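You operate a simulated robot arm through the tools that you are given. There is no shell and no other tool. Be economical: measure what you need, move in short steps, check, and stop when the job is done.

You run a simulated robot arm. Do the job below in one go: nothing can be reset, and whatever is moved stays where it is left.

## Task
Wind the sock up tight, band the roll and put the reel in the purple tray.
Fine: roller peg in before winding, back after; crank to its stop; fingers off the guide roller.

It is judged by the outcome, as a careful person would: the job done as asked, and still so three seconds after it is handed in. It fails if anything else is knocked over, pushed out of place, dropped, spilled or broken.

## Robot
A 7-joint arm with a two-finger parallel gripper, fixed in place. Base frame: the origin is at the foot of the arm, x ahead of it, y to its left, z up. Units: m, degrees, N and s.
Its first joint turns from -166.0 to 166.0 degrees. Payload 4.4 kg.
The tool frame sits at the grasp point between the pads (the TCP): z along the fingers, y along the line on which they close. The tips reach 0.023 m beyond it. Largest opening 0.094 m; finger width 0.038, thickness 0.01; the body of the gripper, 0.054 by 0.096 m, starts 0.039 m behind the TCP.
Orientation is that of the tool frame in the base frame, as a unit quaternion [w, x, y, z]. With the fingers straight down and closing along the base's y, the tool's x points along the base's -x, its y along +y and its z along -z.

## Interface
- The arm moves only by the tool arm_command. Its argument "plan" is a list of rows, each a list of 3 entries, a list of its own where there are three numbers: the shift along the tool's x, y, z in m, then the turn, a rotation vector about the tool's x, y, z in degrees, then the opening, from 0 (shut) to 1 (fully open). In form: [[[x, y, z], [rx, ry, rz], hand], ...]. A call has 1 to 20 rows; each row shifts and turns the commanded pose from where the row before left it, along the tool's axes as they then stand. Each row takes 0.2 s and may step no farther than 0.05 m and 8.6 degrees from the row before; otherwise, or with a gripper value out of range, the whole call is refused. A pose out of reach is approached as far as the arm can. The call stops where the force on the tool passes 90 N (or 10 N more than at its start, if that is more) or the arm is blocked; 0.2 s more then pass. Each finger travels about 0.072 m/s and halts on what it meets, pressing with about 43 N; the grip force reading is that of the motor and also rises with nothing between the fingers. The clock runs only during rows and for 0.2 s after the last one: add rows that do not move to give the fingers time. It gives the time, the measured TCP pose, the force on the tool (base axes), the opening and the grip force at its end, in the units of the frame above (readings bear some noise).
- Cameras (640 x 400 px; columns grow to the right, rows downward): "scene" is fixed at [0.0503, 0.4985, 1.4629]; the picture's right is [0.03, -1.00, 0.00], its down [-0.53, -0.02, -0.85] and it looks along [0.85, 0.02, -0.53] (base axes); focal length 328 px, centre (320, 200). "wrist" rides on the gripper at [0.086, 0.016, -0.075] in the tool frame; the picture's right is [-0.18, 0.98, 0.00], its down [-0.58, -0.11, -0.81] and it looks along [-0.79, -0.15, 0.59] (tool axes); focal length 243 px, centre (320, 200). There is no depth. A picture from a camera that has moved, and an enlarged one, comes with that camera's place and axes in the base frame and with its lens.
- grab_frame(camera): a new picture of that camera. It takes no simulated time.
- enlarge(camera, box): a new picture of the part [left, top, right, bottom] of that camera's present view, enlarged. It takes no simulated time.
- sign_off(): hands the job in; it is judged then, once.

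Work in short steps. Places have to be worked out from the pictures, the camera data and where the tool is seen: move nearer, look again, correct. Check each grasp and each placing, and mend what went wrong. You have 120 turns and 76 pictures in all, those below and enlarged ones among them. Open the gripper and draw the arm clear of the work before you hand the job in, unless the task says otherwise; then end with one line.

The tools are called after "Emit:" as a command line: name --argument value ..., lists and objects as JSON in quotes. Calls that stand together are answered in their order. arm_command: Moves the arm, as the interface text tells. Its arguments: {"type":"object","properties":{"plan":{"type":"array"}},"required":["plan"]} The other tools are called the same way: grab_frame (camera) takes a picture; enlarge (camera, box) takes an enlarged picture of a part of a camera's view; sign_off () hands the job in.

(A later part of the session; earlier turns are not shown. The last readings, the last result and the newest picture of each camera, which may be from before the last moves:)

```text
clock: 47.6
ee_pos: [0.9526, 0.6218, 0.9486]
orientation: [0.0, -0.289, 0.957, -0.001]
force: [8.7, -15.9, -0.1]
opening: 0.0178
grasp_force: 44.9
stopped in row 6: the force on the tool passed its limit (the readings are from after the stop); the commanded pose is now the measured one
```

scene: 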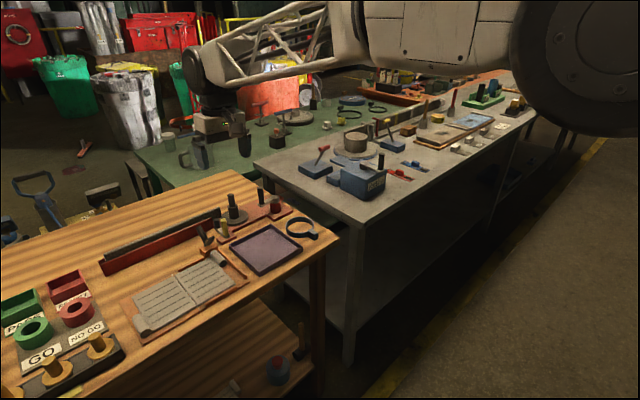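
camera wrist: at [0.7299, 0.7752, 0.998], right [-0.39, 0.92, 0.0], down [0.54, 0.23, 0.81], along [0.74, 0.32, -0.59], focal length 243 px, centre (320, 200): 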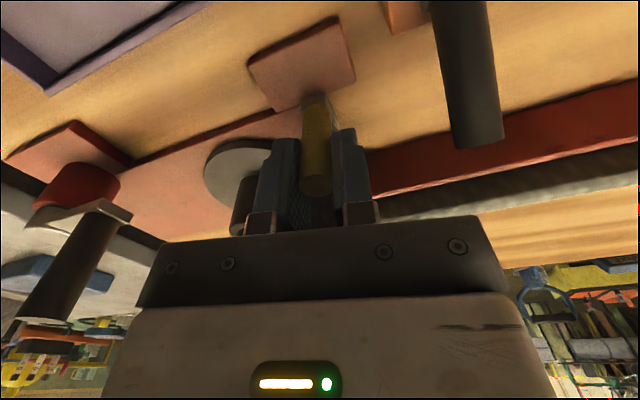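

The force limit tripped at about 200° of turn. Look whether this is the crank's stop.

Emit:
enlarge --camera "scene" --box '[180, 140, 340, 240]'

Emit:
enlarge --camera "wrist" --box '[160, 40, 480, 240]'

```text
4.00 times, centred on (260, 190) of scene
camera zoom: at [0.0503, 0.4985, 1.4629], right [0.03, -1.0, 0.0], down [-0.53, -0.02, -0.85], along [0.85, 0.02, -0.53], focal length 1312 px, centre (560, 240)
```

zoom: 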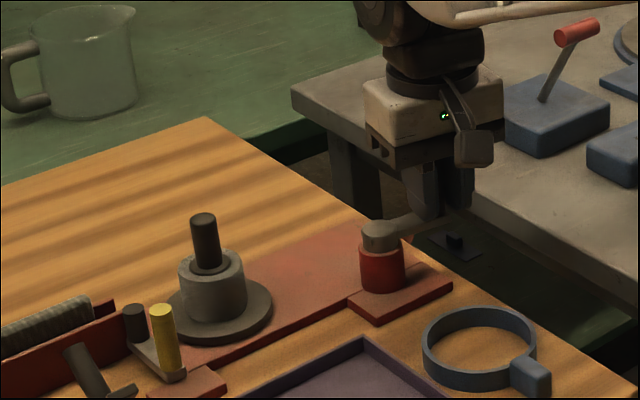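

```text
2.00 times, centred on (320, 140) of wrist
camera zoom: at [0.8711, 0.5876, 1.0246], right [-0.39, 0.92, 0.0], down [0.54, 0.23, 0.81], along [0.74, 0.31, -0.59], focal length 485 px, centre (320, 320)
```

zoom: 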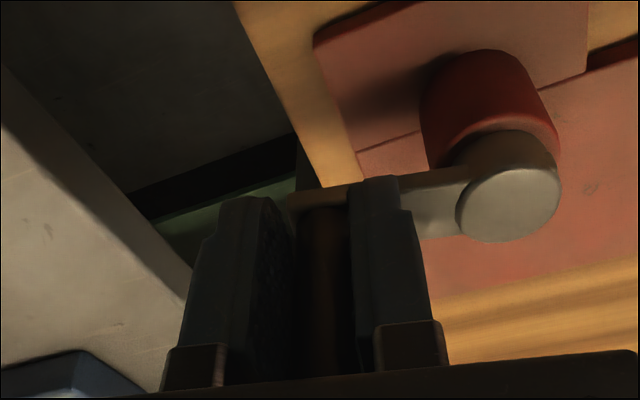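

The sock has only partly wound and the arm isn't visibly at a stop; the pivot is at ≈(0.933, 0.668), R≈0.0516, so the trip came from my radius error. Continue with the corrected circle.

Emit:
arm_command --plan '[[[0.0086, 0.0026, 0], [0, 0, 0], 0], [[0.008, 0.0041, 0], [0, 0, 0], 0], [[0.0072, 0.0054, 0], [0, 0, 0], 0]]'

```text
clock: 48.4
ee_pos: [0.9328, 0.6131, 0.9484]
orientation: [-0.001, -0.288, 0.958, -0.002]
force: [0.9, -19.1, 4.3]
opening: 0.0179
grasp_force: 45.2
stopped in row 3: the force on the tool passed its limit (the readings are from after the stop); the commanded pose is now the measured one
```

Gripping tightly makes the handle bind. I'll switch to a loose cage that turns with the crank: open, rotate the tool so the fingers close tangentially, then close to about 22 mm.

Emit:
arm_command --plan '[[[0, 0, 0], [0, 0, 0], 0.55], [[0, 0, -0.004], [0, 0, 0], 0.55], [[0, 0, 0], [0, 0, 0], 0.55], [[0, 0, 0], [0, 0, -8], 0.55], [[0, 0, 0], [0, 0, -8], 0.55], [[0, 0, 0], [0, 0, -8], 0.55], [[0, 0, 0], [0, 0, -8], 0.55], [[0, 0, 0], [0, 0, -8], 0.55], [[0, 0, 0], [0, 0, -8], 0.55], [[0, 0, 0], [0, 0, -8], 0.55], [[-0.003, 0, 0], [0, 0, 0], 0.55]]'

Emit:
grab_frame --camera "wrist"

```text
clock: 50.8
ee_pos: [0.9322, 0.6183, 0.9521]
orientation: [-0.001, -0.704, 0.71, -0.002]
force: [0.5, 0.6, 0.8]
opening: 0.0513
grasp_force: 0.0
```

```text
36 pictures are left
camera wrist: at [0.9153, 0.5314, 1.0288], right [-0.98, 0.19, 0.0], down [0.11, 0.58, 0.8], along [0.16, 0.79, -0.59], focal length 243 px, centre (320, 200)
```

wrist: 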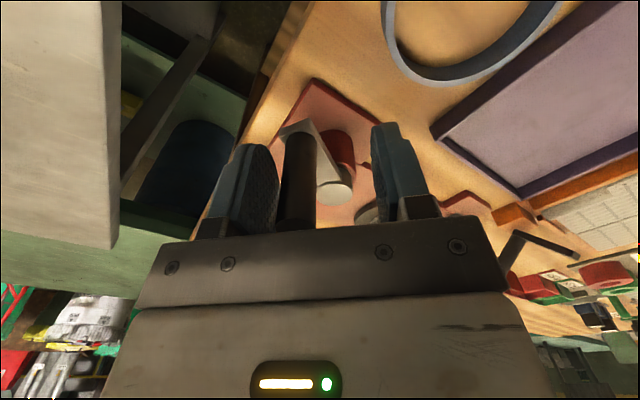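

The handle is ≈1 cm to +x of the TCP; pivot confirmed ≈(0.932, 0.667). Centre on it, turn 8.5°, close to a loose cage, and crank clockwise with the tool turning along.

Emit:
arm_command --plan '[[[0.002, -0.0096, 0], [0, 0, -8.5], 0.55], [[0, 0, 0], [0, 0, 0], 0.24], [[0, 0, 0], [0, 0, 0], 0.24], [[-0.0005, 0.0072, 0], [0, 0, 8], 0.24], [[-0.0005, 0.0072, 0], [0, 0, 8], 0.24], [[-0.0005, 0.0072, 0], [0, 0, 8], 0.24], [[-0.0005, 0.0072, 0], [0, 0, 8], 0.24], [[-0.0005, 0.0072, 0], [0, 0, 8], 0.24]]'

```text
clock: 52.6
ee_pos: [0.907, 0.6223, 0.9523]
orientation: [0.0, -0.484, 0.875, -0.001]
force: [0.3, 0.6, 0.3]
opening: 0.0229
grasp_force: 0.3
```

Smooth with low force. Continue 12 more steps, then look.

Emit:
arm_command --plan '[[[-0.0005, 0.0072, 0], [0, 0, 8], 0.24], [[-0.0005, 0.0072, 0], [0, 0, 8], 0.24], [[-0.0005, 0.0072, 0], [0, 0, 8], 0.24], [[-0.0005, 0.0072, 0], [0, 0, 8], 0.24], [[-0.0005, 0.0072, 0], [0, 0, 8], 0.24], [[-0.0005, 0.0072, 0], [0, 0, 8], 0.24], [[-0.0005, 0.0072, 0], [0, 0, 8], 0.24], [[-0.0005, 0.0072, 0], [0, 0, 8], 0.24], [[-0.0005, 0.0072, 0], [0, 0, 8], 0.24], [[-0.0005, 0.0072, 0], [0, 0, 8], 0.24], [[-0.0005, 0.0072, 0], [0, 0, 8], 0.24], [[-0.0005, 0.0072, 0], [0, 0, 8], 0.24]]'

Emit:
enlarge --camera "scene" --box '[90, 140, 330, 290]'

```text
clock: 55.2
ee_pos: [0.8945, 0.6976, 0.9505]
orientation: [0.0, 0.328, 0.945, -0.001]
force: [-1.6, -0.8, 0.5]
opening: 0.0228
grasp_force: 0.2
```

```text
2.67 times, centred on (210, 215) of scene
camera zoom: at [0.0503, 0.4985, 1.4629], right [0.03, -1.0, 0.0], down [-0.53, -0.02, -0.85], along [0.85, 0.02, -0.53], focal length 875 px, centre (613, 160)
```

zoom: 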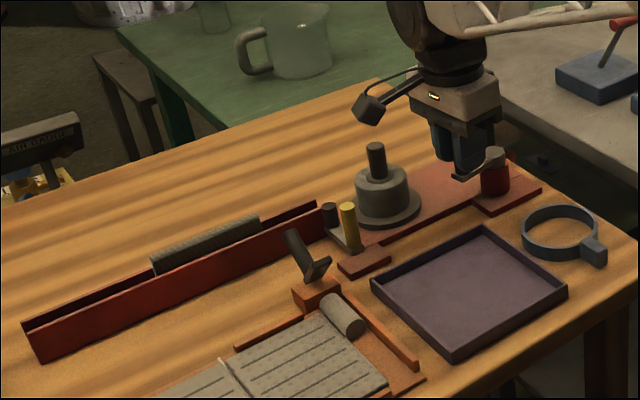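

The sock is about two-thirds wound. Continue clockwise.

Emit:
arm_command --plan '[[[-0.0005, 0.0072, 0], [0, 0, 8], 0.24], [[-0.0005, 0.0072, 0], [0, 0, 8], 0.24], [[-0.0005, 0.0072, 0], [0, 0, 8], 0.24], [[-0.0005, 0.0072, 0], [0, 0, 8], 0.24], [[-0.0005, 0.0072, 0], [0, 0, 8], 0.24], [[-0.0005, 0.0072, 0], [0, 0, 8], 0.24], [[-0.0005, 0.0072, 0], [0, 0, 8], 0.24]]'

```text
clock: 56.8
ee_pos: [0.9386, 0.7178, 0.9513]
orientation: [0.002, 0.733, 0.681, -0.001]
force: [-0.2, 0.4, 0.5]
opening: 0.0227
grasp_force: 0.4
```

Still fine; continue.

Emit:
arm_command --plan '[[[-0.0005, 0.0072, 0], [0, 0, 8], 0.24], [[-0.0005, 0.0072, 0], [0, 0, 8], 0.24], [[-0.0005, 0.0072, 0], [0, 0, 8], 0.24], [[-0.0005, 0.0072, 0], [0, 0, 8], 0.24], [[-0.0005, 0.0072, 0], [0, 0, 8], 0.24], [[-0.0005, 0.0072, 0], [0, 0, 8], 0.24]]'

Emit:
enlarge --camera "scene" --box '[90, 140, 330, 290]'

```text
clock: 58.2
ee_pos: [0.9784, 0.6984, 0.9542]
orientation: [-0.002, 0.928, 0.373, -0.001]
force: [-0.8, -0.2, 0.0]
opening: 0.0228
grasp_force: 0.0
out of reach, approached as far as the arm can: row 6
```

```text
2.67 times, centred on (210, 215) of scene
camera zoom: at [0.0503, 0.4985, 1.4629], right [0.03, -1.0, 0.0], down [-0.53, -0.02, -0.85], along [0.85, 0.02, -0.53], focal length 875 px, centre (613, 160)
```

zoom: 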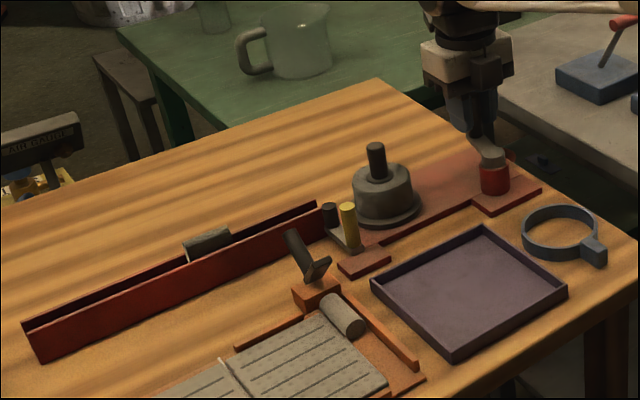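

Wrist limit reached with the sock nearly fully wound. Open, turn the wrist back ~170° around the handle, and re-cage.

Emit:
arm_command --plan '[[[0, 0, 0], [0, 0, 0], 0.6], [[0, 0, 0], [0, 0, 0], 0.6], [[-0.0045, 0, 0], [0, 0, -8.5], 0.6], [[0, 0, 0], [0, 0, -8.5], 0.6], [[0, 0, 0], [0, 0, -8.5], 0.6], [[0, 0, 0], [0, 0, -8.5], 0.6], [[0, 0, 0], [0, 0, -8.5], 0.6], [[0, 0, 0], [0, 0, -8.5], 0.6], [[0, 0, 0], [0, 0, -8.5], 0.6], [[0, 0, 0], [0, 0, -8.5], 0.6], [[0, 0, 0], [0, 0, -8.5], 0.6], [[0, 0, 0], [0, 0, -8.5], 0.6], [[0, 0, 0], [0, 0, -8.5], 0.6], [[0, 0, 0], [0, 0, -8.5], 0.6], [[0, 0, 0], [0, 0, -8.5], 0.6], [[0, 0, 0], [0, 0, -8.5], 0.6], [[0, 0, 0], [0, 0, -8.5], 0.6], [[0, 0, 0], [0, 0, -8.5], 0.6], [[0, 0, 0], [0, 0, -8.5], 0.6], [[0, 0, 0], [0, 0, -8.5], 0.6]]'

Emit:
grab_frame --camera "wrist"

```text
clock: 62.4
ee_pos: [0.9721, 0.6948, 0.9523]
orientation: [-0.001, -0.149, 0.989, 0.001]
force: [-0.7, 0.0, -0.1]
opening: 0.0563
grasp_force: 0.1
```

```text
33 pictures are left
camera wrist: at [0.8851, 0.6847, 1.0286], right [-0.11, 0.99, 0.0], down [0.59, 0.07, 0.8], along [0.8, 0.09, -0.59], focal length 243 px, centre (320, 200)
```

wrist: 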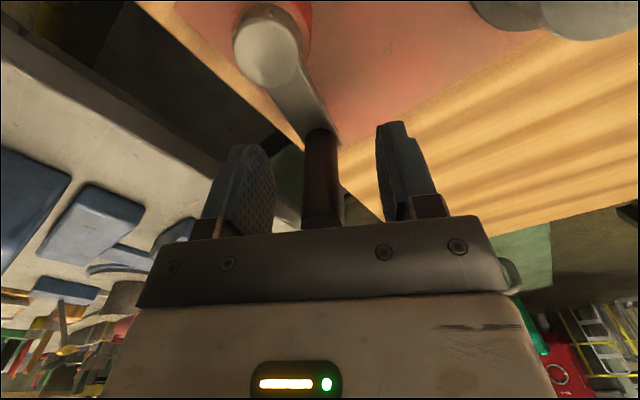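

Handle centred. Finish the wrist alignment, close to the cage and crank on.

Emit:
arm_command --plan '[[[0, 0, 0], [0, 0, -8], 0.6], [[0, 0, 0], [0, 0, -8], 0.24], [[0, 0, 0], [0, 0, 0], 0.24], [[0, 0, 0], [0, 0, 0], 0.24], [[0.0005, -0.0072, 0], [0, 0, 8], 0.24], [[0.0005, -0.0072, 0], [0, 0, 8], 0.24], [[0.0005, -0.0072, 0], [0, 0, 8], 0.24], [[0.0005, -0.0072, 0], [0, 0, 8], 0.24], [[0.0005, -0.0072, 0], [0, 0, 8], 0.24], [[0.0005, -0.0072, 0], [0, 0, 8], 0.24], [[0.0005, -0.0072, 0], [0, 0, 8], 0.24]]'

Emit:
enlarge --camera "scene" --box '[90, 140, 330, 290]'

```text
clock: 64.8
ee_pos: [0.977, 0.6465, 0.9521]
orientation: [-0.002, 0.2, 0.98, 0.002]
force: [0.1, 0.2, -0.2]
opening: 0.0225
grasp_force: 0.1
```

```text
2.67 times, centred on (210, 215) of scene
camera zoom: at [0.0503, 0.4985, 1.4629], right [0.03, -1.0, 0.0], down [-0.53, -0.02, -0.85], along [0.85, 0.02, -0.53], focal length 875 px, centre (613, 160)
```

zoom: 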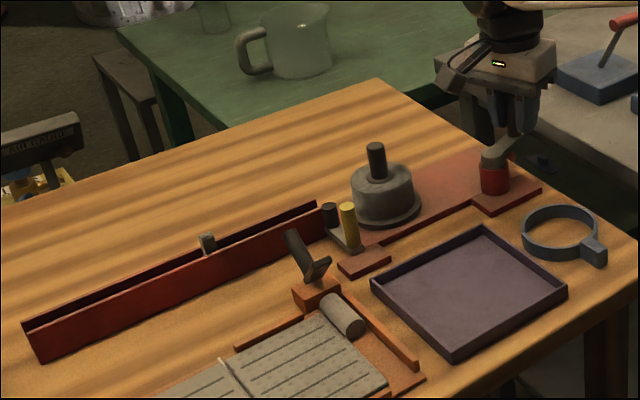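

Only a stub of sock is left. Continue to the stop, watching force.

Emit:
arm_command --plan '[[[0.0005, -0.0072, 0], [0, 0, 8], 0.24], [[0.0005, -0.0072, 0], [0, 0, 8], 0.24], [[0.0005, -0.0072, 0], [0, 0, 8], 0.24], [[0.0005, -0.0072, 0], [0, 0, 8], 0.24]]'

```text
clock: 65.8
ee_pos: [0.9594, 0.6256, 0.9522]
orientation: [-0.003, 0.462, 0.887, 0.001]
force: [22.9, 39.3, -5.3]
opening: 0.0406
grasp_force: 20.1
```

Firm resistance (45 N) and the finger is forced open: the crank is at its stop. Back off slightly, open, and lift clear.

Emit:
arm_command --plan '[[[0, 0.003, 0], [0, 0, 0], 0.5], [[0, 0.004, 0], [0, 0, 0], 0.6], [[0, 0, 0], [0, 0, 0], 0.6], [[0, 0, -0.04], [0, 0, 0], 0.6], [[0, 0, -0.04], [0, 0, 0], 0.6]]'

Emit:
enlarge --camera "scene" --box '[140, 150, 332, 270]'

Emit:
grab_frame --camera "wrist"

```text
clock: 67.0
ee_pos: [0.9644, 0.6274, 1.0312]
orientation: [-0.003, 0.462, 0.887, 0.0]
force: [0.7, 0.2, -0.9]
opening: 0.0562
grasp_force: 0.0
```

```text
3.33 times, centred on (236, 210) of scene
camera zoom: at [0.0503, 0.4985, 1.4629], right [0.03, -1.0, 0.0], down [-0.53, -0.02, -0.85], along [0.85, 0.02, -0.53], focal length 1094 px, centre (600, 167)
```

zoom: 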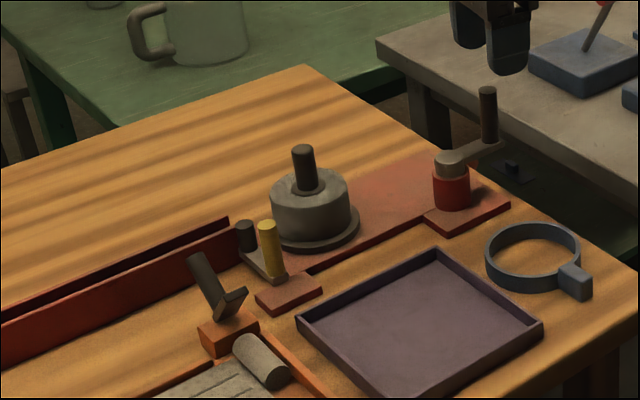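

```text
30 pictures are left
camera wrist: at [0.9283, 0.7078, 1.1077], right [0.91, 0.41, 0.0], down [0.25, -0.54, 0.8], along [0.33, -0.73, -0.59], focal length 243 px, centre (320, 200)
```

wrist: 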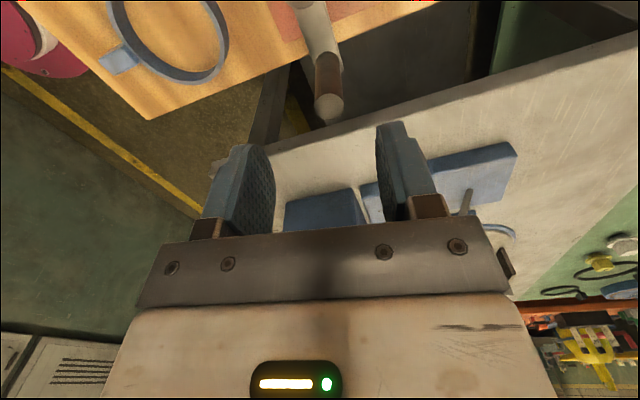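

Sock fully wound, trough empty, crank at its stop. Next move back over the yellow peg (now ≈(0.811, 0.810)) with the wrist at ~45°.

Emit:
arm_command --plan '[[[0.047, -0.005, -0.006], [0, 0, 0], 0.5], [[0.047, -0.005, -0.006], [0, 0, 0], 0.5], [[0.047, -0.005, -0.006], [0, 0, 0], 0.5], [[0.047, -0.005, -0.006], [0, 0, 0], 0.5], [[0.047, -0.005, -0.006], [0, 0, 0], 0.5], [[0, 0, 0], [0, 0, -8.5], 0.4], [[0, 0, 0], [0, 0, -8.5], 0.4], [[0, 0, 0], [0, 0, -8.5], 0.4], [[0, 0, 0], [0, 0, -8.5], 0.4], [[0, 0, 0], [0, 0, -8.5], 0.4], [[0, 0, 0], [0, 0, -8.5], 0.4], [[0, 0, 0], [0, 0, -8.5], 0.4], [[0, 0, 0], [0, 0, -8.5], 0.4], [[0, 0, 0], [0, 0, -8.5], 0.4], [[0, 0, 0], [0, 0, -8.5], 0.3], [[0, 0, 0], [0, 0, -8.5], 0.3], [[0, 0, 0], [0, 0, -8.5], 0.3]]'

Emit:
enlarge --camera "wrist" --box '[160, 40, 480, 240]'

```text
clock: 70.6
ee_pos: [0.8099, 0.8065, 1.0625]
orientation: [-0.001, -0.4, 0.917, 0.002]
force: [0.0, -0.1, -0.1]
opening: 0.0284
grasp_force: 0.2
```

```text
2.00 times, centred on (320, 140) of wrist
camera zoom: at [0.739, 0.7539, 1.1393], right [-0.6, 0.8, 0.0], down [0.48, 0.35, 0.81], along [0.65, 0.48, -0.59], focal length 485 px, centre (320, 320)
```

zoom: 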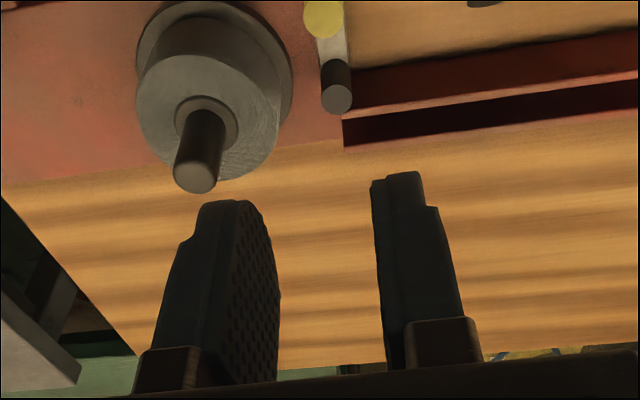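

Peg top seen at ≈(0.804, 0.804), in line. Descend around it and grip.

Emit:
arm_command --plan '[[[0.005, 0, 0.045], [0, 0, 0], 0.3], [[0, 0, 0.045], [0, 0, 0], 0.3], [[0, 0, 0.025], [0, 0, 0], 0.3], [[0, 0, 0.02], [0, 0, 0], 0.3], [[0, 0, 0], [0, 0, 0], 0], [[0, 0, 0], [0, 0, 0], 0]]'

```text
clock: 72.0
ee_pos: [0.805, 0.8046, 0.9298]
orientation: [-0.001, -0.4, 0.917, 0.003]
force: [-22.6, 21.8, -3.0]
opening: 0.0151
grasp_force: 45.5
```

Gripped. Relieve side load and slide the peg back inward (toward the base) to its original stop.

Emit:
arm_command --plan '[[[0, 0.003, 0], [0, 0, 0], 0], [[0.008, 0.0005, 0], [0, 0, 0], 0], [[0.008, 0.0005, 0], [0, 0, 0], 0], [[0.008, 0.0005, 0], [0, 0, 0], 0]]'

```text
clock: 73.0
ee_pos: [0.7879, 0.7884, 0.9305]
orientation: [0.0, -0.399, 0.917, 0.003]
force: [33.2, 27.7, 0.9]
opening: 0.0152
grasp_force: 44.9
```

Stop reached (43 N reaction). Release, lift and verify.

Emit:
arm_command --plan '[[[0, 0, 0], [0, 0, 0], 0.3], [[0, 0, 0], [0, 0, 0], 0.3], [[0, 0, -0.045], [0, 0, 0], 0.3], [[0, 0, -0.045], [0, 0, 0], 0.3], [[0.01, 0, -0.045], [0, 0, 0], 0.5]]'

Emit:
enlarge --camera "scene" --box '[190, 160, 334, 250]'

```text
clock: 74.2
ee_pos: [0.7786, 0.7789, 1.0606]
orientation: [-0.003, -0.399, 0.917, 0.002]
force: [0.4, 0.1, -0.6]
opening: 0.0469
grasp_force: 0.0
```

```text
4.44 times, centred on (262, 205) of scene
camera zoom: at [0.0503, 0.4985, 1.4629], right [0.03, -1.0, 0.0], down [-0.53, -0.02, -0.85], along [0.85, 0.02, -0.53], focal length 1458 px, centre (578, 178)
```

zoom: 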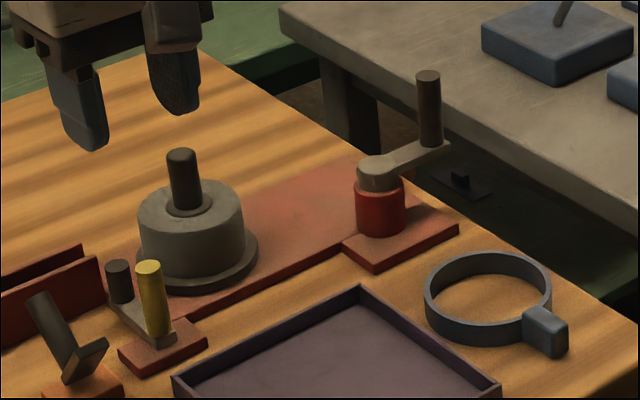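

Peg is back at its original place. Now the band: centre ≈(0.844, 0.577), tab toward az≈226°. Move above the tab.

Emit:
arm_command --plan '[[[0.0277, -0.0307, 0.01], [0, 0, 0], 0.5], [[0.0277, -0.0307, 0.01], [0, 0, 0], 0.5], [[0.0277, -0.0307, 0.01], [0, 0, 0], 0.5], [[0.0277, -0.0307, 0.01], [0, 0, 0], 0.5], [[0.0277, -0.0307, 0.01], [0, 0, 0], 0.5], [[0.0277, -0.0307, 0.01], [0, 0, 0], 0.5], [[0, 0, 0], [0, 0, 0], 0.5]]'

Emit:
enlarge --camera "wrist" --box '[160, 20, 480, 220]'

Emit:
enlarge --camera "scene" --box '[265, 195, 345, 245]'

```text
clock: 75.8
ee_pos: [0.8007, 0.532, 1.0016]
orientation: [-0.001, -0.398, 0.917, 0.002]
force: [0.2, 0.1, -0.1]
opening: 0.0469
grasp_force: 0.0
```

```text
2.00 times, centred on (320, 120) of wrist
camera zoom: at [0.7306, 0.4803, 1.0779], right [-0.59, 0.8, 0.0], down [0.48, 0.35, 0.81], along [0.65, 0.48, -0.59], focal length 485 px, centre (320, 360)
```

zoom: 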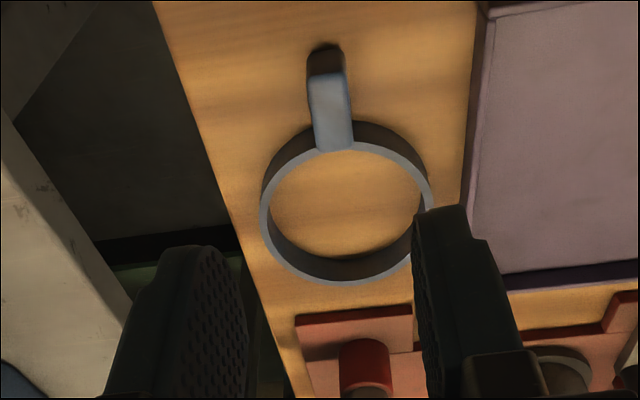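

```text
8.00 times, centred on (305, 220) of scene
camera zoom: at [0.0503, 0.4985, 1.4629], right [0.03, -1.0, 0.0], down [-0.53, -0.02, -0.85], along [0.85, 0.02, -0.53], focal length 2625 px, centre (440, 40)
```

zoom: 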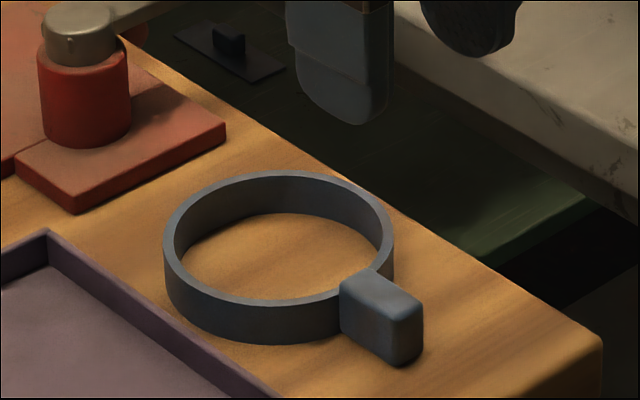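

Band centre ≈(0.8425, 0.5785), inner radius ≈39 mm (roll ≈36.5 mm); tab ≈17 mm wide centred ≈(0.801, 0.536). Descend onto the tab, biased outward so the fingers clear the ring, and grip.

Emit:
arm_command --plan '[[[0.0034, 0.0033, 0.04], [0, 0, 0], 0.5], [[0, 0, 0.04], [0, 0, 0], 0.5], [[0, 0, 0.02], [0, 0, 0], 0.5], [[0, 0, 0.012], [0, 0, 0], 0.5], [[0, 0, 0], [0, 0, 0], 0.5]]'

Emit:
enlarge --camera "wrist" --box '[200, 60, 440, 210]'

```text
clock: 77.0
ee_pos: [0.7947, 0.5327, 0.8908]
orientation: [-0.001, -0.399, 0.917, 0.003]
force: [-0.1, 0.3, 0.2]
opening: 0.0471
grasp_force: 0.1
```

```text
2.67 times, centred on (320, 135) of wrist
camera zoom: at [0.7253, 0.4811, 0.9661], right [-0.59, 0.8, 0.0], down [0.48, 0.35, 0.81], along [0.65, 0.48, -0.59], focal length 647 px, centre (320, 373)
```

zoom: 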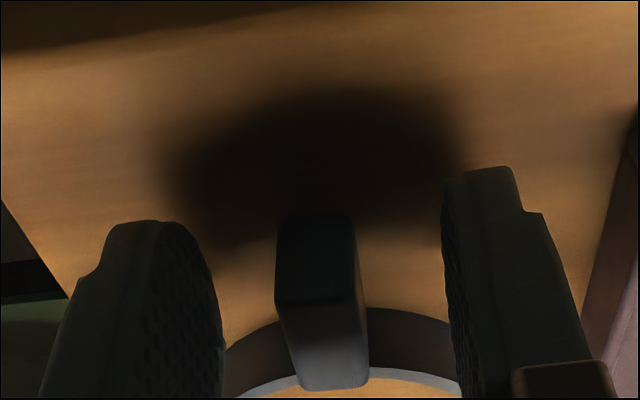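

Tab is centred between the fingers; nudge 3 mm inward for more pad overlap and close.

Emit:
arm_command --plan '[[[-0.003, 0, 0], [0, 0, 0], 0.5], [[0, 0, 0], [0, 0, 0], 0], [[0, 0, 0], [0, 0, 0], 0], [[0, 0, 0], [0, 0, 0], 0]]'

```text
clock: 78.0
ee_pos: [0.7975, 0.5366, 0.8903]
orientation: [-0.001, -0.398, 0.917, 0.003]
force: [0.1, 0.6, 0.8]
opening: 0.0145
grasp_force: 42.9
```

Tab gripped. Lift to clear the reel knob and carry the band above the reel.

Emit:
arm_command --plan '[[[0, 0, -0.02], [0, 0, 0], 0], [[0, 0, -0.045], [0, 0, 0], 0], [[0, 0, -0.045], [0, 0, 0], 0], [[0, 0, -0.03], [0, 0, 0], 0], [[0, 0, 0], [0, 0, 0], 0]]'

Emit:
enlarge --camera "wrist" --box '[200, 60, 440, 210]'

```text
clock: 79.2
ee_pos: [0.7989, 0.5353, 1.0312]
orientation: [-0.001, -0.399, 0.917, 0.003]
force: [-0.1, -0.1, -0.9]
opening: 0.0147
grasp_force: 42.9
```

```text
2.67 times, centred on (320, 135) of wrist
camera zoom: at [0.7274, 0.4821, 1.1063], right [-0.59, 0.8, 0.0], down [0.48, 0.35, 0.81], along [0.65, 0.48, -0.59], focal length 647 px, centre (320, 373)
```

zoom: 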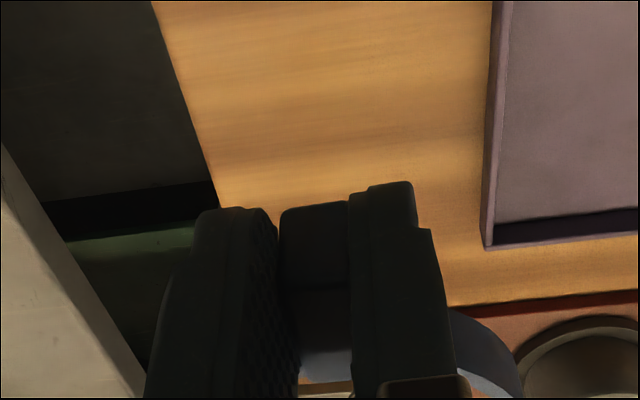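

Band held and clear of the bench. Carry it over the reel.

Emit:
arm_command --plan '[[[-0.0362, 0.0232, 0], [0, 0, 0], 0], [[-0.0362, 0.0232, 0], [0, 0, 0], 0], [[-0.0362, 0.0232, 0], [0, 0, 0], 0], [[-0.0362, 0.0232, 0], [0, 0, 0], 0], [[-0.0362, 0.0232, 0], [0, 0, 0], 0], [[0, 0, 0], [0, 0, 0], 0]]'

Emit:
enlarge --camera "scene" --box '[180, 150, 308, 230]'

Emit:
enlarge --camera "wrist" --box '[160, 50, 480, 250]'

```text
clock: 80.6
ee_pos: [0.8371, 0.7482, 1.0296]
orientation: [-0.001, -0.398, 0.917, 0.003]
force: [-0.3, 0.2, -0.3]
opening: 0.0148
grasp_force: 43.1
```

```text
5.00 times, centred on (244, 190) of scene
camera zoom: at [0.0503, 0.4985, 1.4629], right [0.03, -1.0, 0.0], down [-0.53, -0.02, -0.85], along [0.85, 0.02, -0.53], focal length 1640 px, centre (700, 250)
```

zoom: 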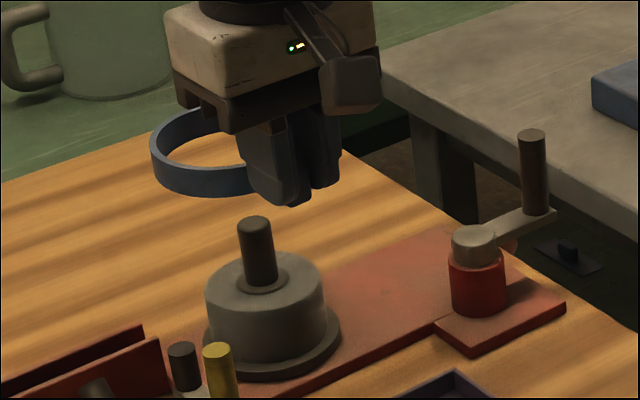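

```text
2.00 times, centred on (320, 150) of wrist
camera zoom: at [0.7654, 0.695, 1.1062], right [-0.59, 0.8, 0.0], down [0.48, 0.35, 0.81], along [0.65, 0.48, -0.59], focal length 485 px, centre (320, 300)
```

zoom: 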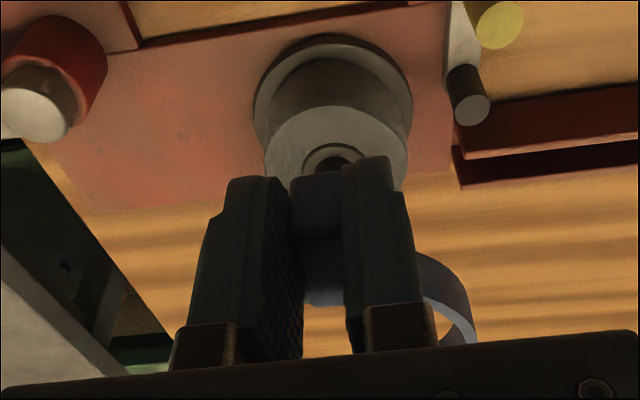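

Compared with the reel axis, the ring is a few mm too far left. Correct by 4.5 mm and lower until just above the roll, then compare again.

Emit:
arm_command --plan '[[[0, -0.0045, 0], [0, 0, 0], 0], [[0, 0, 0.035], [0, 0, 0], 0], [[0, 0, 0.03], [0, 0, 0], 0], [[0, 0, 0], [0, 0, 0], 0]]'

Emit:
enlarge --camera "scene" --box '[200, 170, 280, 220]'

Emit:
enlarge --camera "wrist" --box '[200, 80, 440, 230]'

```text
clock: 81.6
ee_pos: [0.8398, 0.7432, 0.9637]
orientation: [-0.001, -0.399, 0.917, 0.002]
force: [0.3, 0.8, 0.0]
opening: 0.0146
grasp_force: 43.5
```

```text
8.00 times, centred on (240, 195) of scene
camera zoom: at [0.0503, 0.4985, 1.4629], right [0.03, -1.0, 0.0], down [-0.53, -0.02, -0.85], along [0.85, 0.02, -0.53], focal length 2625 px, centre (960, 240)
```

zoom: 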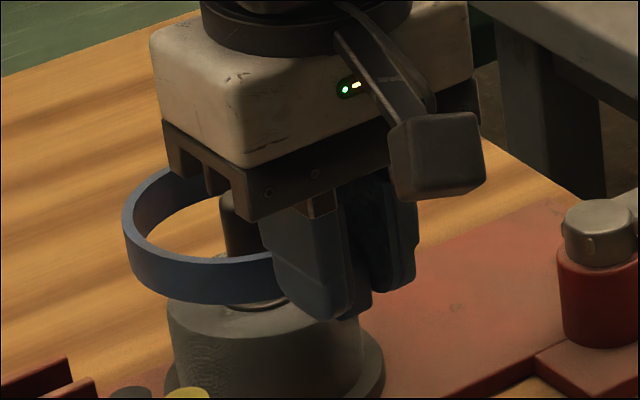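

```text
2.67 times, centred on (320, 155) of wrist
camera zoom: at [0.7696, 0.6918, 1.0413], right [-0.59, 0.8, 0.0], down [0.48, 0.35, 0.81], along [0.65, 0.48, -0.59], focal length 647 px, centre (320, 320)
```

zoom: 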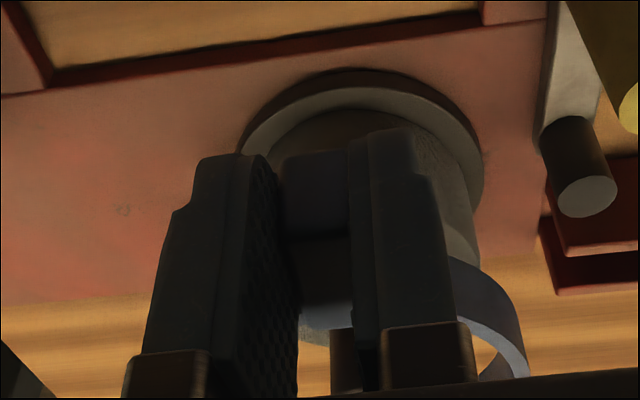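

Scene view shows the ring still ≈4–5 mm too far toward +y; correct and lower slowly while watching the force.

Emit:
arm_command --plan '[[[0.0035, -0.002, 0], [0, 0, 0], 0], [[0, 0, 0.008], [0, 0, 0], 0], [[0, 0, 0.008], [0, 0, 0], 0], [[0, 0, 0.006], [0, 0, 0], 0]]'

Emit:
enlarge --camera "scene" --box '[200, 170, 280, 220]'

```text
clock: 82.6
ee_pos: [0.8391, 0.7409, 0.9441]
orientation: [0.0, -0.398, 0.917, 0.003]
force: [0.1, -0.7, -0.4]
opening: 0.0143
grasp_force: 43.0
```

```text
8.00 times, centred on (240, 195) of scene
camera zoom: at [0.0503, 0.4985, 1.4629], right [0.03, -1.0, 0.0], down [-0.53, -0.02, -0.85], along [0.85, 0.02, -0.53], focal length 2625 px, centre (960, 240)
```

zoom: 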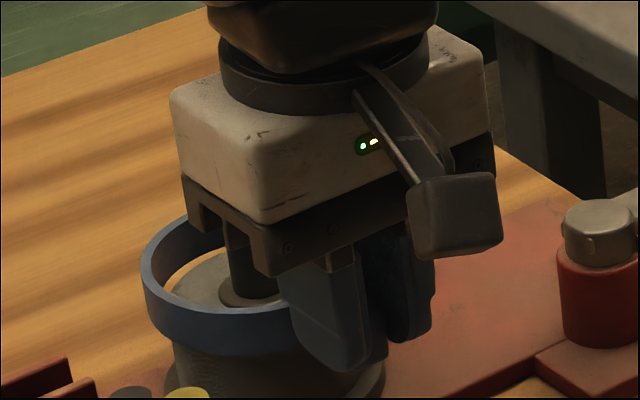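

Nearly concentric (~2 mm left). Small correction, and lower further.

Emit:
arm_command --plan '[[[0.0011, -0.0011, 0], [0, 0, 0], 0], [[0, 0, 0.005], [0, 0, 0], 0], [[0, 0, 0.005], [0, 0, 0], 0]]'

```text
clock: 83.4
ee_pos: [0.8394, 0.739, 0.9335]
orientation: [0.0, -0.4, 0.917, 0.001]
force: [0.2, 0.3, -0.2]
opening: 0.0145
grasp_force: 43.3
```

No contact force yet; continue lowering.

Emit:
arm_command --plan '[[[0, 0, 0.005], [0, 0, 0], 0], [[0, 0, 0.005], [0, 0, 0], 0], [[0, 0, 0.004], [0, 0, 0], 0]]'

Emit:
enlarge --camera "scene" --box '[200, 170, 280, 220]'

```text
clock: 84.2
ee_pos: [0.8379, 0.7397, 0.9205]
orientation: [0.0, -0.399, 0.917, 0.003]
force: [-0.2, -0.4, 0.7]
opening: 0.0148
grasp_force: 42.8
```

```text
8.00 times, centred on (240, 195) of scene
camera zoom: at [0.0503, 0.4985, 1.4629], right [0.03, -1.0, 0.0], down [-0.53, -0.02, -0.85], along [0.85, 0.02, -0.53], focal length 2625 px, centre (960, 240)
```

zoom: 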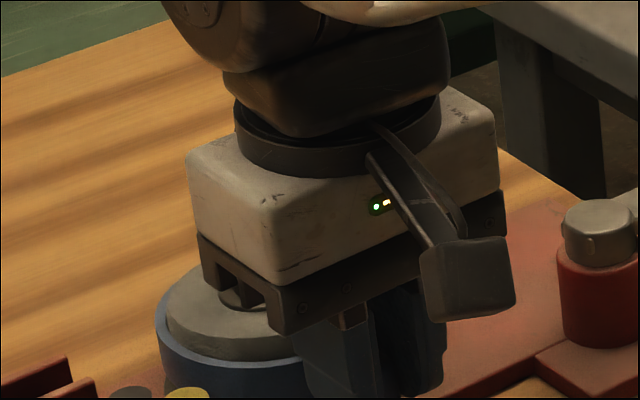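

The band is around the roll. Lower to the flange in small steps.

Emit:
arm_command --plan '[[[0, 0, 0.004], [0, 0, 0], 0], [[0, 0, 0.004], [0, 0, 0], 0], [[0, 0, 0.003], [0, 0, 0], 0]]'

```text
clock: 85.0
ee_pos: [0.8388, 0.7391, 0.9096]
orientation: [0.0, -0.399, 0.917, 0.003]
force: [-0.7, -0.3, 1.2]
opening: 0.0146
grasp_force: 43.1
```

Emit:
arm_command --plan '[[[0, 0, 0.003], [0, 0, 0], 0], [[0, 0, 0.003], [0, 0, 0], 0]]'

Emit:
enlarge --camera "scene" --box '[195, 170, 291, 230]'

```text
clock: 85.6
ee_pos: [0.8399, 0.7394, 0.907]
orientation: [0.002, -0.398, 0.917, 0.003]
force: [-6.4, -7.3, 34.4]
opening: 0.0145
grasp_force: 43.0
```

```text
6.67 times, centred on (243, 200) of scene
camera zoom: at [0.0503, 0.4985, 1.4629], right [0.03, -1.0, 0.0], down [-0.53, -0.02, -0.85], along [0.85, 0.02, -0.53], focal length 2187 px, centre (833, 200)
```

zoom: 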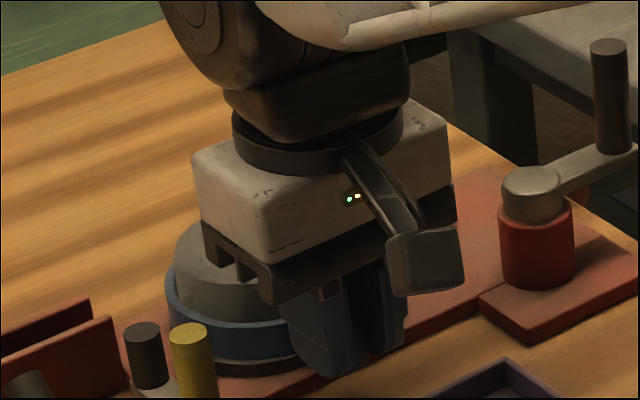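

Contact with the flange (34 N): the band is seated. Ease off, open, and lift straight up.

Emit:
arm_command --plan '[[[0, 0, -0.003], [0, 0, 0], 0], [[0, 0, 0], [0, 0, 0], 0.35], [[0, 0, 0], [0, 0, 0], 0.35], [[0, 0, -0.03], [0, 0, 0], 0.35], [[0, 0, -0.045], [0, 0, 0], 0.35], [[0, 0, -0.045], [0, 0, 0], 0.35], [[0.02, 0, -0.01], [0, 0, 0], 0.5]]'

Emit:
enlarge --camera "scene" --box '[195, 165, 323, 245]'

Emit:
enlarge --camera "wrist" --box '[160, 20, 480, 220]'

```text
clock: 87.2
ee_pos: [0.8252, 0.7243, 1.0382]
orientation: [-0.001, -0.398, 0.917, 0.003]
force: [0.8, 0.0, -0.1]
opening: 0.047
grasp_force: 0.0
```

```text
5.00 times, centred on (259, 205) of scene
camera zoom: at [0.0503, 0.4985, 1.4629], right [0.03, -1.0, 0.0], down [-0.53, -0.02, -0.85], along [0.85, 0.02, -0.53], focal length 1640 px, centre (625, 175)
```

zoom: 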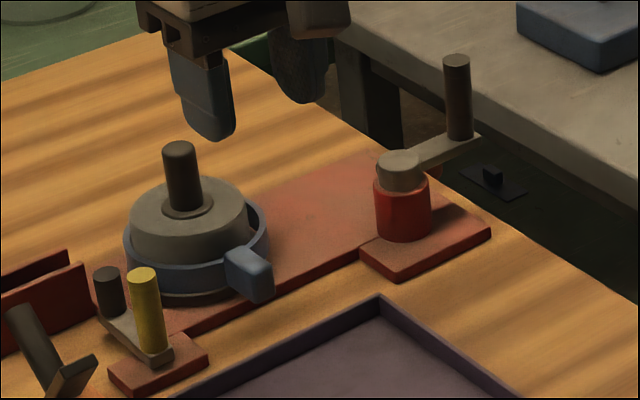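

```text
2.00 times, centred on (320, 120) of wrist
camera zoom: at [0.7549, 0.6717, 1.1127], right [-0.59, 0.8, 0.0], down [0.48, 0.35, 0.81], along [0.65, 0.48, -0.59], focal length 485 px, centre (320, 360)
```

zoom: 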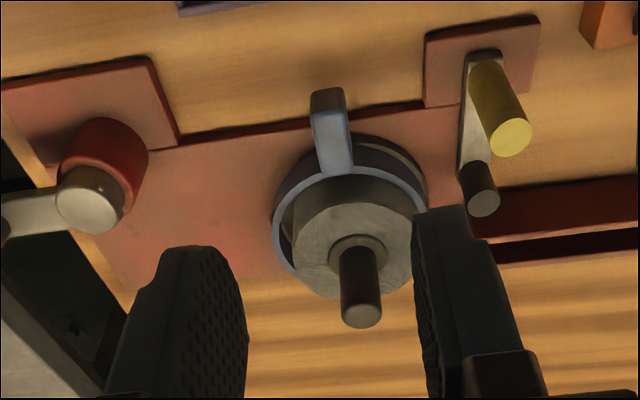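

The band is over the roll; look closely to check it sits flat.

Emit:
enlarge --camera "scene" --box '[212, 190, 260, 230]'

```text
10.00 times, centred on (236, 210) of scene
camera zoom: at [0.0503, 0.4985, 1.4629], right [0.03, -1.0, 0.0], down [-0.53, -0.02, -0.85], along [0.85, 0.02, -0.53], focal length 3281 px, centre (1160, 100)
```

zoom: 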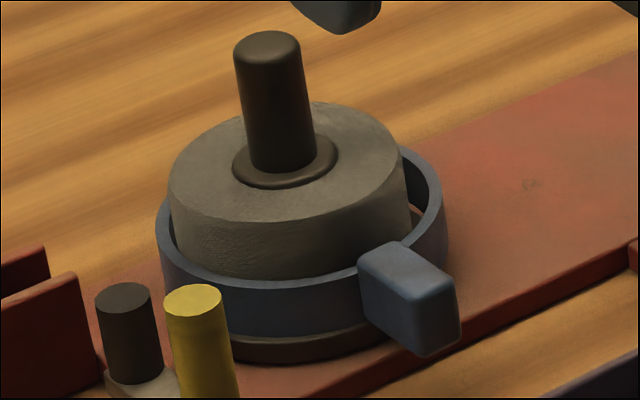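

The band rests on the flange but sits ≈4–5 mm off toward the tab side. I'll regrip the tab and push it to centre.

Emit:
arm_command --plan '[[[-0.02, 0, 0.01], [0, 0, 0], 0.35], [[0, 0, 0.045], [0, 0, 0], 0.35], [[0, 0, 0.045], [0, 0, 0], 0.35], [[0, 0, 0.028], [0, 0, 0], 0.35], [[0, 0, 0], [0, 0, 0], 0], [[0, 0, 0], [0, 0, 0], 0], [[-0.0025, 0, 0], [0, 0, 0], 0], [[-0.0025, 0, 0], [0, 0, 0], 0]]'

Emit:
enlarge --camera "scene" --box '[212, 190, 260, 230]'

```text
clock: 89.0
ee_pos: [0.8417, 0.7423, 0.9074]
orientation: [-0.003, -0.399, 0.917, 0.003]
force: [-33.0, -25.4, 5.4]
opening: 0.0154
grasp_force: 43.1
```

```text
10.00 times, centred on (236, 210) of scene
camera zoom: at [0.0503, 0.4985, 1.4629], right [0.03, -1.0, 0.0], down [-0.53, -0.02, -0.85], along [0.85, 0.02, -0.53], focal length 3281 px, centre (1160, 100)
```

zoom: 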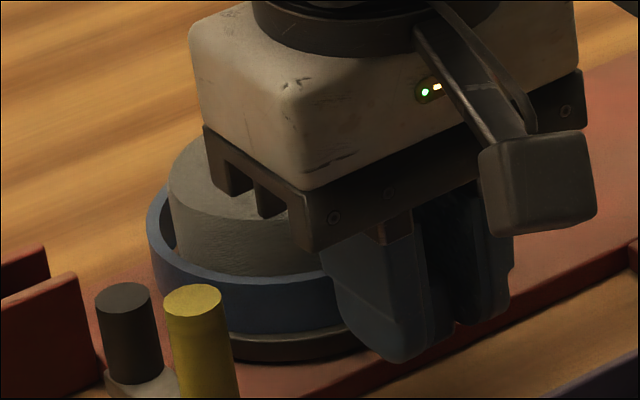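

Now it presses the roll on the opposite side (41 N). Ease back to the mid position.

Emit:
arm_command --plan '[[[0.002, 0, 0], [0, 0, 0], 0], [[0.0015, 0, 0], [0, 0, 0], 0]]'

```text
clock: 89.6
ee_pos: [0.8419, 0.7402, 0.9091]
orientation: [0.0, -0.399, 0.917, 0.002]
force: [-0.4, 0.1, 0.2]
opening: 0.0149
grasp_force: 43.5
```

Force is near zero, band free. Release, lift, and check.

Emit:
arm_command --plan '[[[0, 0, 0.001], [0, 0, 0], 0.35], [[0, 0, 0], [0, 0, 0], 0.35], [[0, 0, -0.03], [0, 0, 0], 0.35], [[0, 0, -0.045], [0, 0, 0], 0.35], [[0, 0, -0.045], [0, 0, 0], 0.35], [[0.02, 0, -0.01], [0, 0, 0], 0.5]]'

Emit:
enlarge --camera "scene" --box '[212, 190, 260, 230]'

```text
clock: 91.0
ee_pos: [0.8276, 0.7243, 1.0366]
orientation: [-0.002, -0.399, 0.917, 0.002]
force: [-0.6, -0.5, -0.2]
opening: 0.0468
grasp_force: 0.1
```

```text
10.00 times, centred on (236, 210) of scene
camera zoom: at [0.0503, 0.4985, 1.4629], right [0.03, -1.0, 0.0], down [-0.53, -0.02, -0.85], along [0.85, 0.02, -0.53], focal length 3281 px, centre (1160, 100)
```

zoom: 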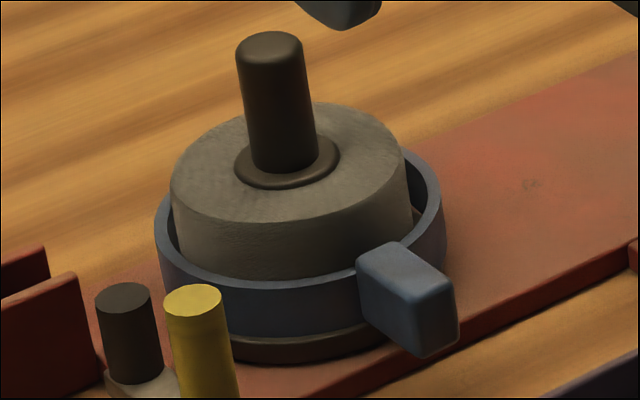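

In perspective the band is indeed concentric and seated. Now move above the reel knob (0.884, 0.791).

Emit:
arm_command --plan '[[[-0.044, 0.002, 0], [0, 0, 0], 0.5], [[-0.0433, 0.002, 0], [0, 0, 0], 0.5], [[0, 0, 0.03], [0, 0, 0], 0.5], [[0, 0, 0], [0, 0, 0], 0.5]]'

Emit:
enlarge --camera "wrist" --box '[160, 20, 480, 220]'

```text
clock: 92.0
ee_pos: [0.8824, 0.7906, 1.0082]
orientation: [-0.001, -0.399, 0.917, 0.002]
force: [0.6, 0.4, -0.6]
opening: 0.0471
grasp_force: 0.1
```

```text
2.00 times, centred on (320, 120) of wrist
camera zoom: at [0.8126, 0.739, 1.0832], right [-0.59, 0.8, 0.0], down [0.48, 0.35, 0.81], along [0.65, 0.48, -0.59], focal length 485 px, centre (320, 360)
```

zoom: 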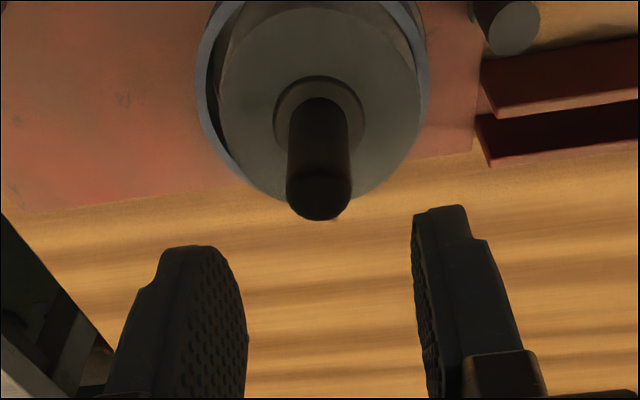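

Knob is centred. Descend and grip it.

Emit:
arm_command --plan '[[[0, 0, 0.035], [0, 0, 0], 0.5], [[0, 0, 0.028], [0, 0, 0], 0.5], [[0, 0, 0], [0, 0, 0], 0], [[0, 0, 0], [0, 0, 0], 0], [[0, 0, 0], [0, 0, 0], 0]]'

```text
clock: 93.2
ee_pos: [0.8825, 0.7907, 0.9446]
orientation: [0.0, -0.4, 0.917, 0.002]
force: [1.9, 0.8, 5.0]
opening: 0.0191
grasp_force: 43.4
```

Gripped (19 mm), almost no side load. Lift slowly and watch the force.

Emit:
arm_command --plan '[[[0, 0, -0.01], [0, 0, 0], 0], [[0, 0, -0.015], [0, 0, 0], 0], [[0, 0, -0.025], [0, 0, 0], 0], [[0, 0, -0.04], [0, 0, 0], 0], [[0, 0, -0.03], [0, 0, 0], 0], [[0, 0, 0], [0, 0, 0], 0]]'

Emit:
enlarge --camera "scene" --box '[180, 120, 340, 240]'

```text
clock: 94.6
ee_pos: [0.8834, 0.7909, 1.0647]
orientation: [-0.001, -0.399, 0.917, 0.002]
force: [0.8, 0.6, -1.8]
opening: 0.0191
grasp_force: 43.2
```

```text
3.33 times, centred on (260, 180) of scene
camera zoom: at [0.0503, 0.4985, 1.4629], right [0.03, -1.0, 0.0], down [-0.53, -0.02, -0.85], along [0.85, 0.02, -0.53], focal length 1094 px, centre (520, 267)
```

zoom: 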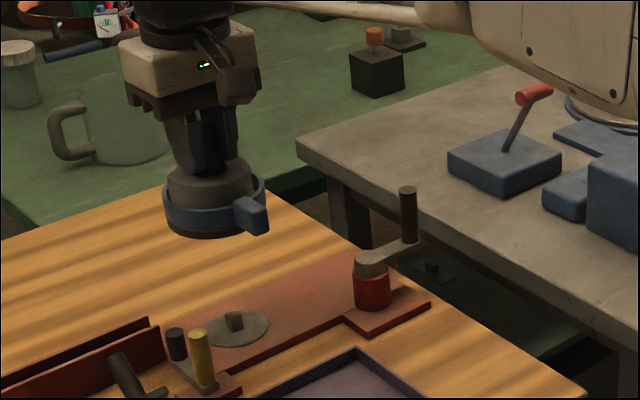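

Reel with band is lifted clear. Carry it over the purple tray (centre ≈(0.74, 0.66)), biased outward so the tab fits.

Emit:
arm_command --plan '[[[0.0444, 0.004, 0], [0, 0, 0], 0], [[0.0444, 0.004, 0], [0, 0, 0], 0], [[0.0444, 0.004, 0], [0, 0, 0], 0], [[0.0444, 0.004, 0], [0, 0, 0], 0], [[0, 0, 0.04], [0, 0, 0], 0], [[0, 0, 0.03], [0, 0, 0], 0], [[0, 0, 0], [0, 0, 0], 0]]'

Emit:
enlarge --camera "scene" --box '[196, 170, 324, 290]'

```text
clock: 96.2
ee_pos: [0.7506, 0.6739, 0.9939]
orientation: [0.0, -0.399, 0.917, 0.002]
force: [-1.0, 0.7, -1.5]
opening: 0.0187
grasp_force: 42.8
```

```text
3.33 times, centred on (260, 230) of scene
camera zoom: at [0.0503, 0.4985, 1.4629], right [0.03, -1.0, 0.0], down [-0.53, -0.02, -0.85], along [0.85, 0.02, -0.53], focal length 1094 px, centre (520, 100)
```

zoom: 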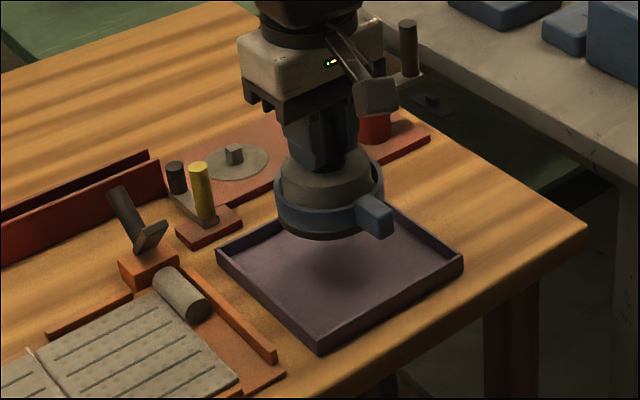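

The tab would come close to the near wall, so I'll rotate the reel ~42° to point the tab into the tray's corner and centre it, then lower.

Emit:
arm_command --plan '[[[0.0063, -0.0078, 0], [0, 0, 0], 0], [[0, 0, 0], [0, 0, 8.4], 0], [[0, 0, 0], [0, 0, 8.4], 0], [[0, 0, 0], [0, 0, 8.4], 0], [[0, 0, 0], [0, 0, 8.4], 0], [[0, 0, 0], [0, 0, 8.4], 0], [[0, 0, 0.02], [0, 0, 0], 0], [[0, 0, 0.015], [0, 0, 0], 0], [[0, 0, 0], [0, 0, 0], 0]]'

Emit:
enlarge --camera "scene" --box '[196, 170, 324, 290]'

```text
clock: 98.2
ee_pos: [0.7509, 0.6626, 0.9592]
orientation: [-0.002, -0.045, 0.999, 0.002]
force: [-0.1, 0.3, -1.4]
opening: 0.0188
grasp_force: 42.9
```

```text
3.33 times, centred on (260, 230) of scene
camera zoom: at [0.0503, 0.4985, 1.4629], right [0.03, -1.0, 0.0], down [-0.53, -0.02, -0.85], along [0.85, 0.02, -0.53], focal length 1094 px, centre (520, 100)
```

zoom: 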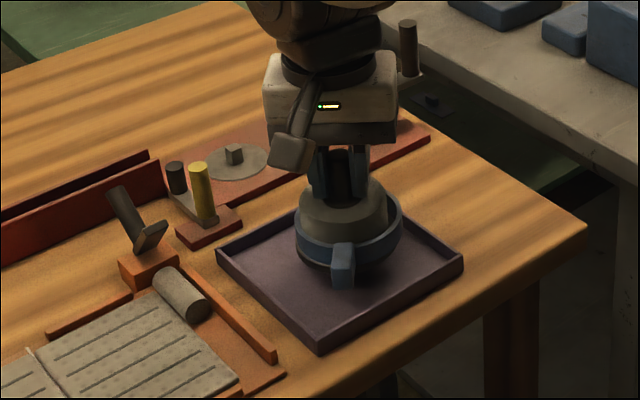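

Well centred over the tray with the tab toward the near corner. Lower in small steps to contact.

Emit:
arm_command --plan '[[[0, 0, 0.006], [0, 0, 0], 0], [[0, 0, 0.005], [0, 0, 0], 0], [[0, 0, 0.004], [0, 0, 0], 0]]'

```text
clock: 99.0
ee_pos: [0.7514, 0.6621, 0.9442]
orientation: [-0.001, -0.043, 0.999, 0.002]
force: [-0.1, 0.9, -0.8]
opening: 0.0188
grasp_force: 43.2
```

Emit:
arm_command --plan '[[[0, 0, 0.003], [0, 0, 0], 0], [[0, 0, 0.003], [0, 0, 0], 0]]'

Emit:
enlarge --camera "scene" --box '[230, 210, 310, 280]'

```text
clock: 99.6
ee_pos: [0.7511, 0.6626, 0.9385]
orientation: [-0.001, -0.044, 0.999, 0.002]
force: [-0.5, 0.2, -2.0]
opening: 0.019
grasp_force: 43.3
```

```text
5.71 times, centred on (270, 245) of scene
camera zoom: at [0.0503, 0.4985, 1.4629], right [0.03, -1.0, 0.0], down [-0.53, -0.02, -0.85], along [0.85, 0.02, -0.53], focal length 1875 px, centre (606, -57)
```

zoom: 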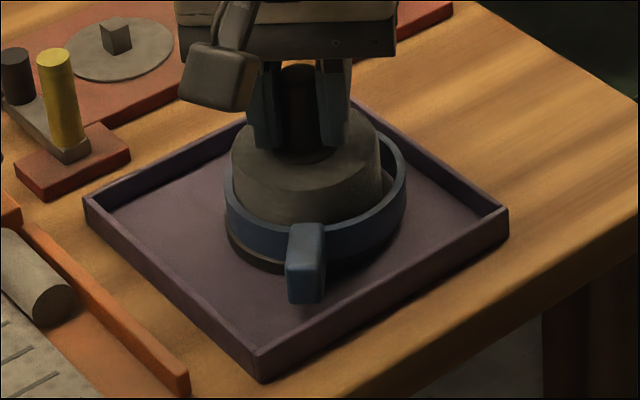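

Close to the floor but no contact yet; continue down gently.

Emit:
arm_command --plan '[[[0, 0, 0.003], [0, 0, 0], 0], [[0, 0, 0.003], [0, 0, 0], 0]]'

```text
clock: 100.2
ee_pos: [0.7523, 0.6642, 0.9362]
orientation: [0.0, -0.043, 0.999, 0.004]
force: [-5.8, -10.7, 37.9]
opening: 0.0188
grasp_force: 43.0
```

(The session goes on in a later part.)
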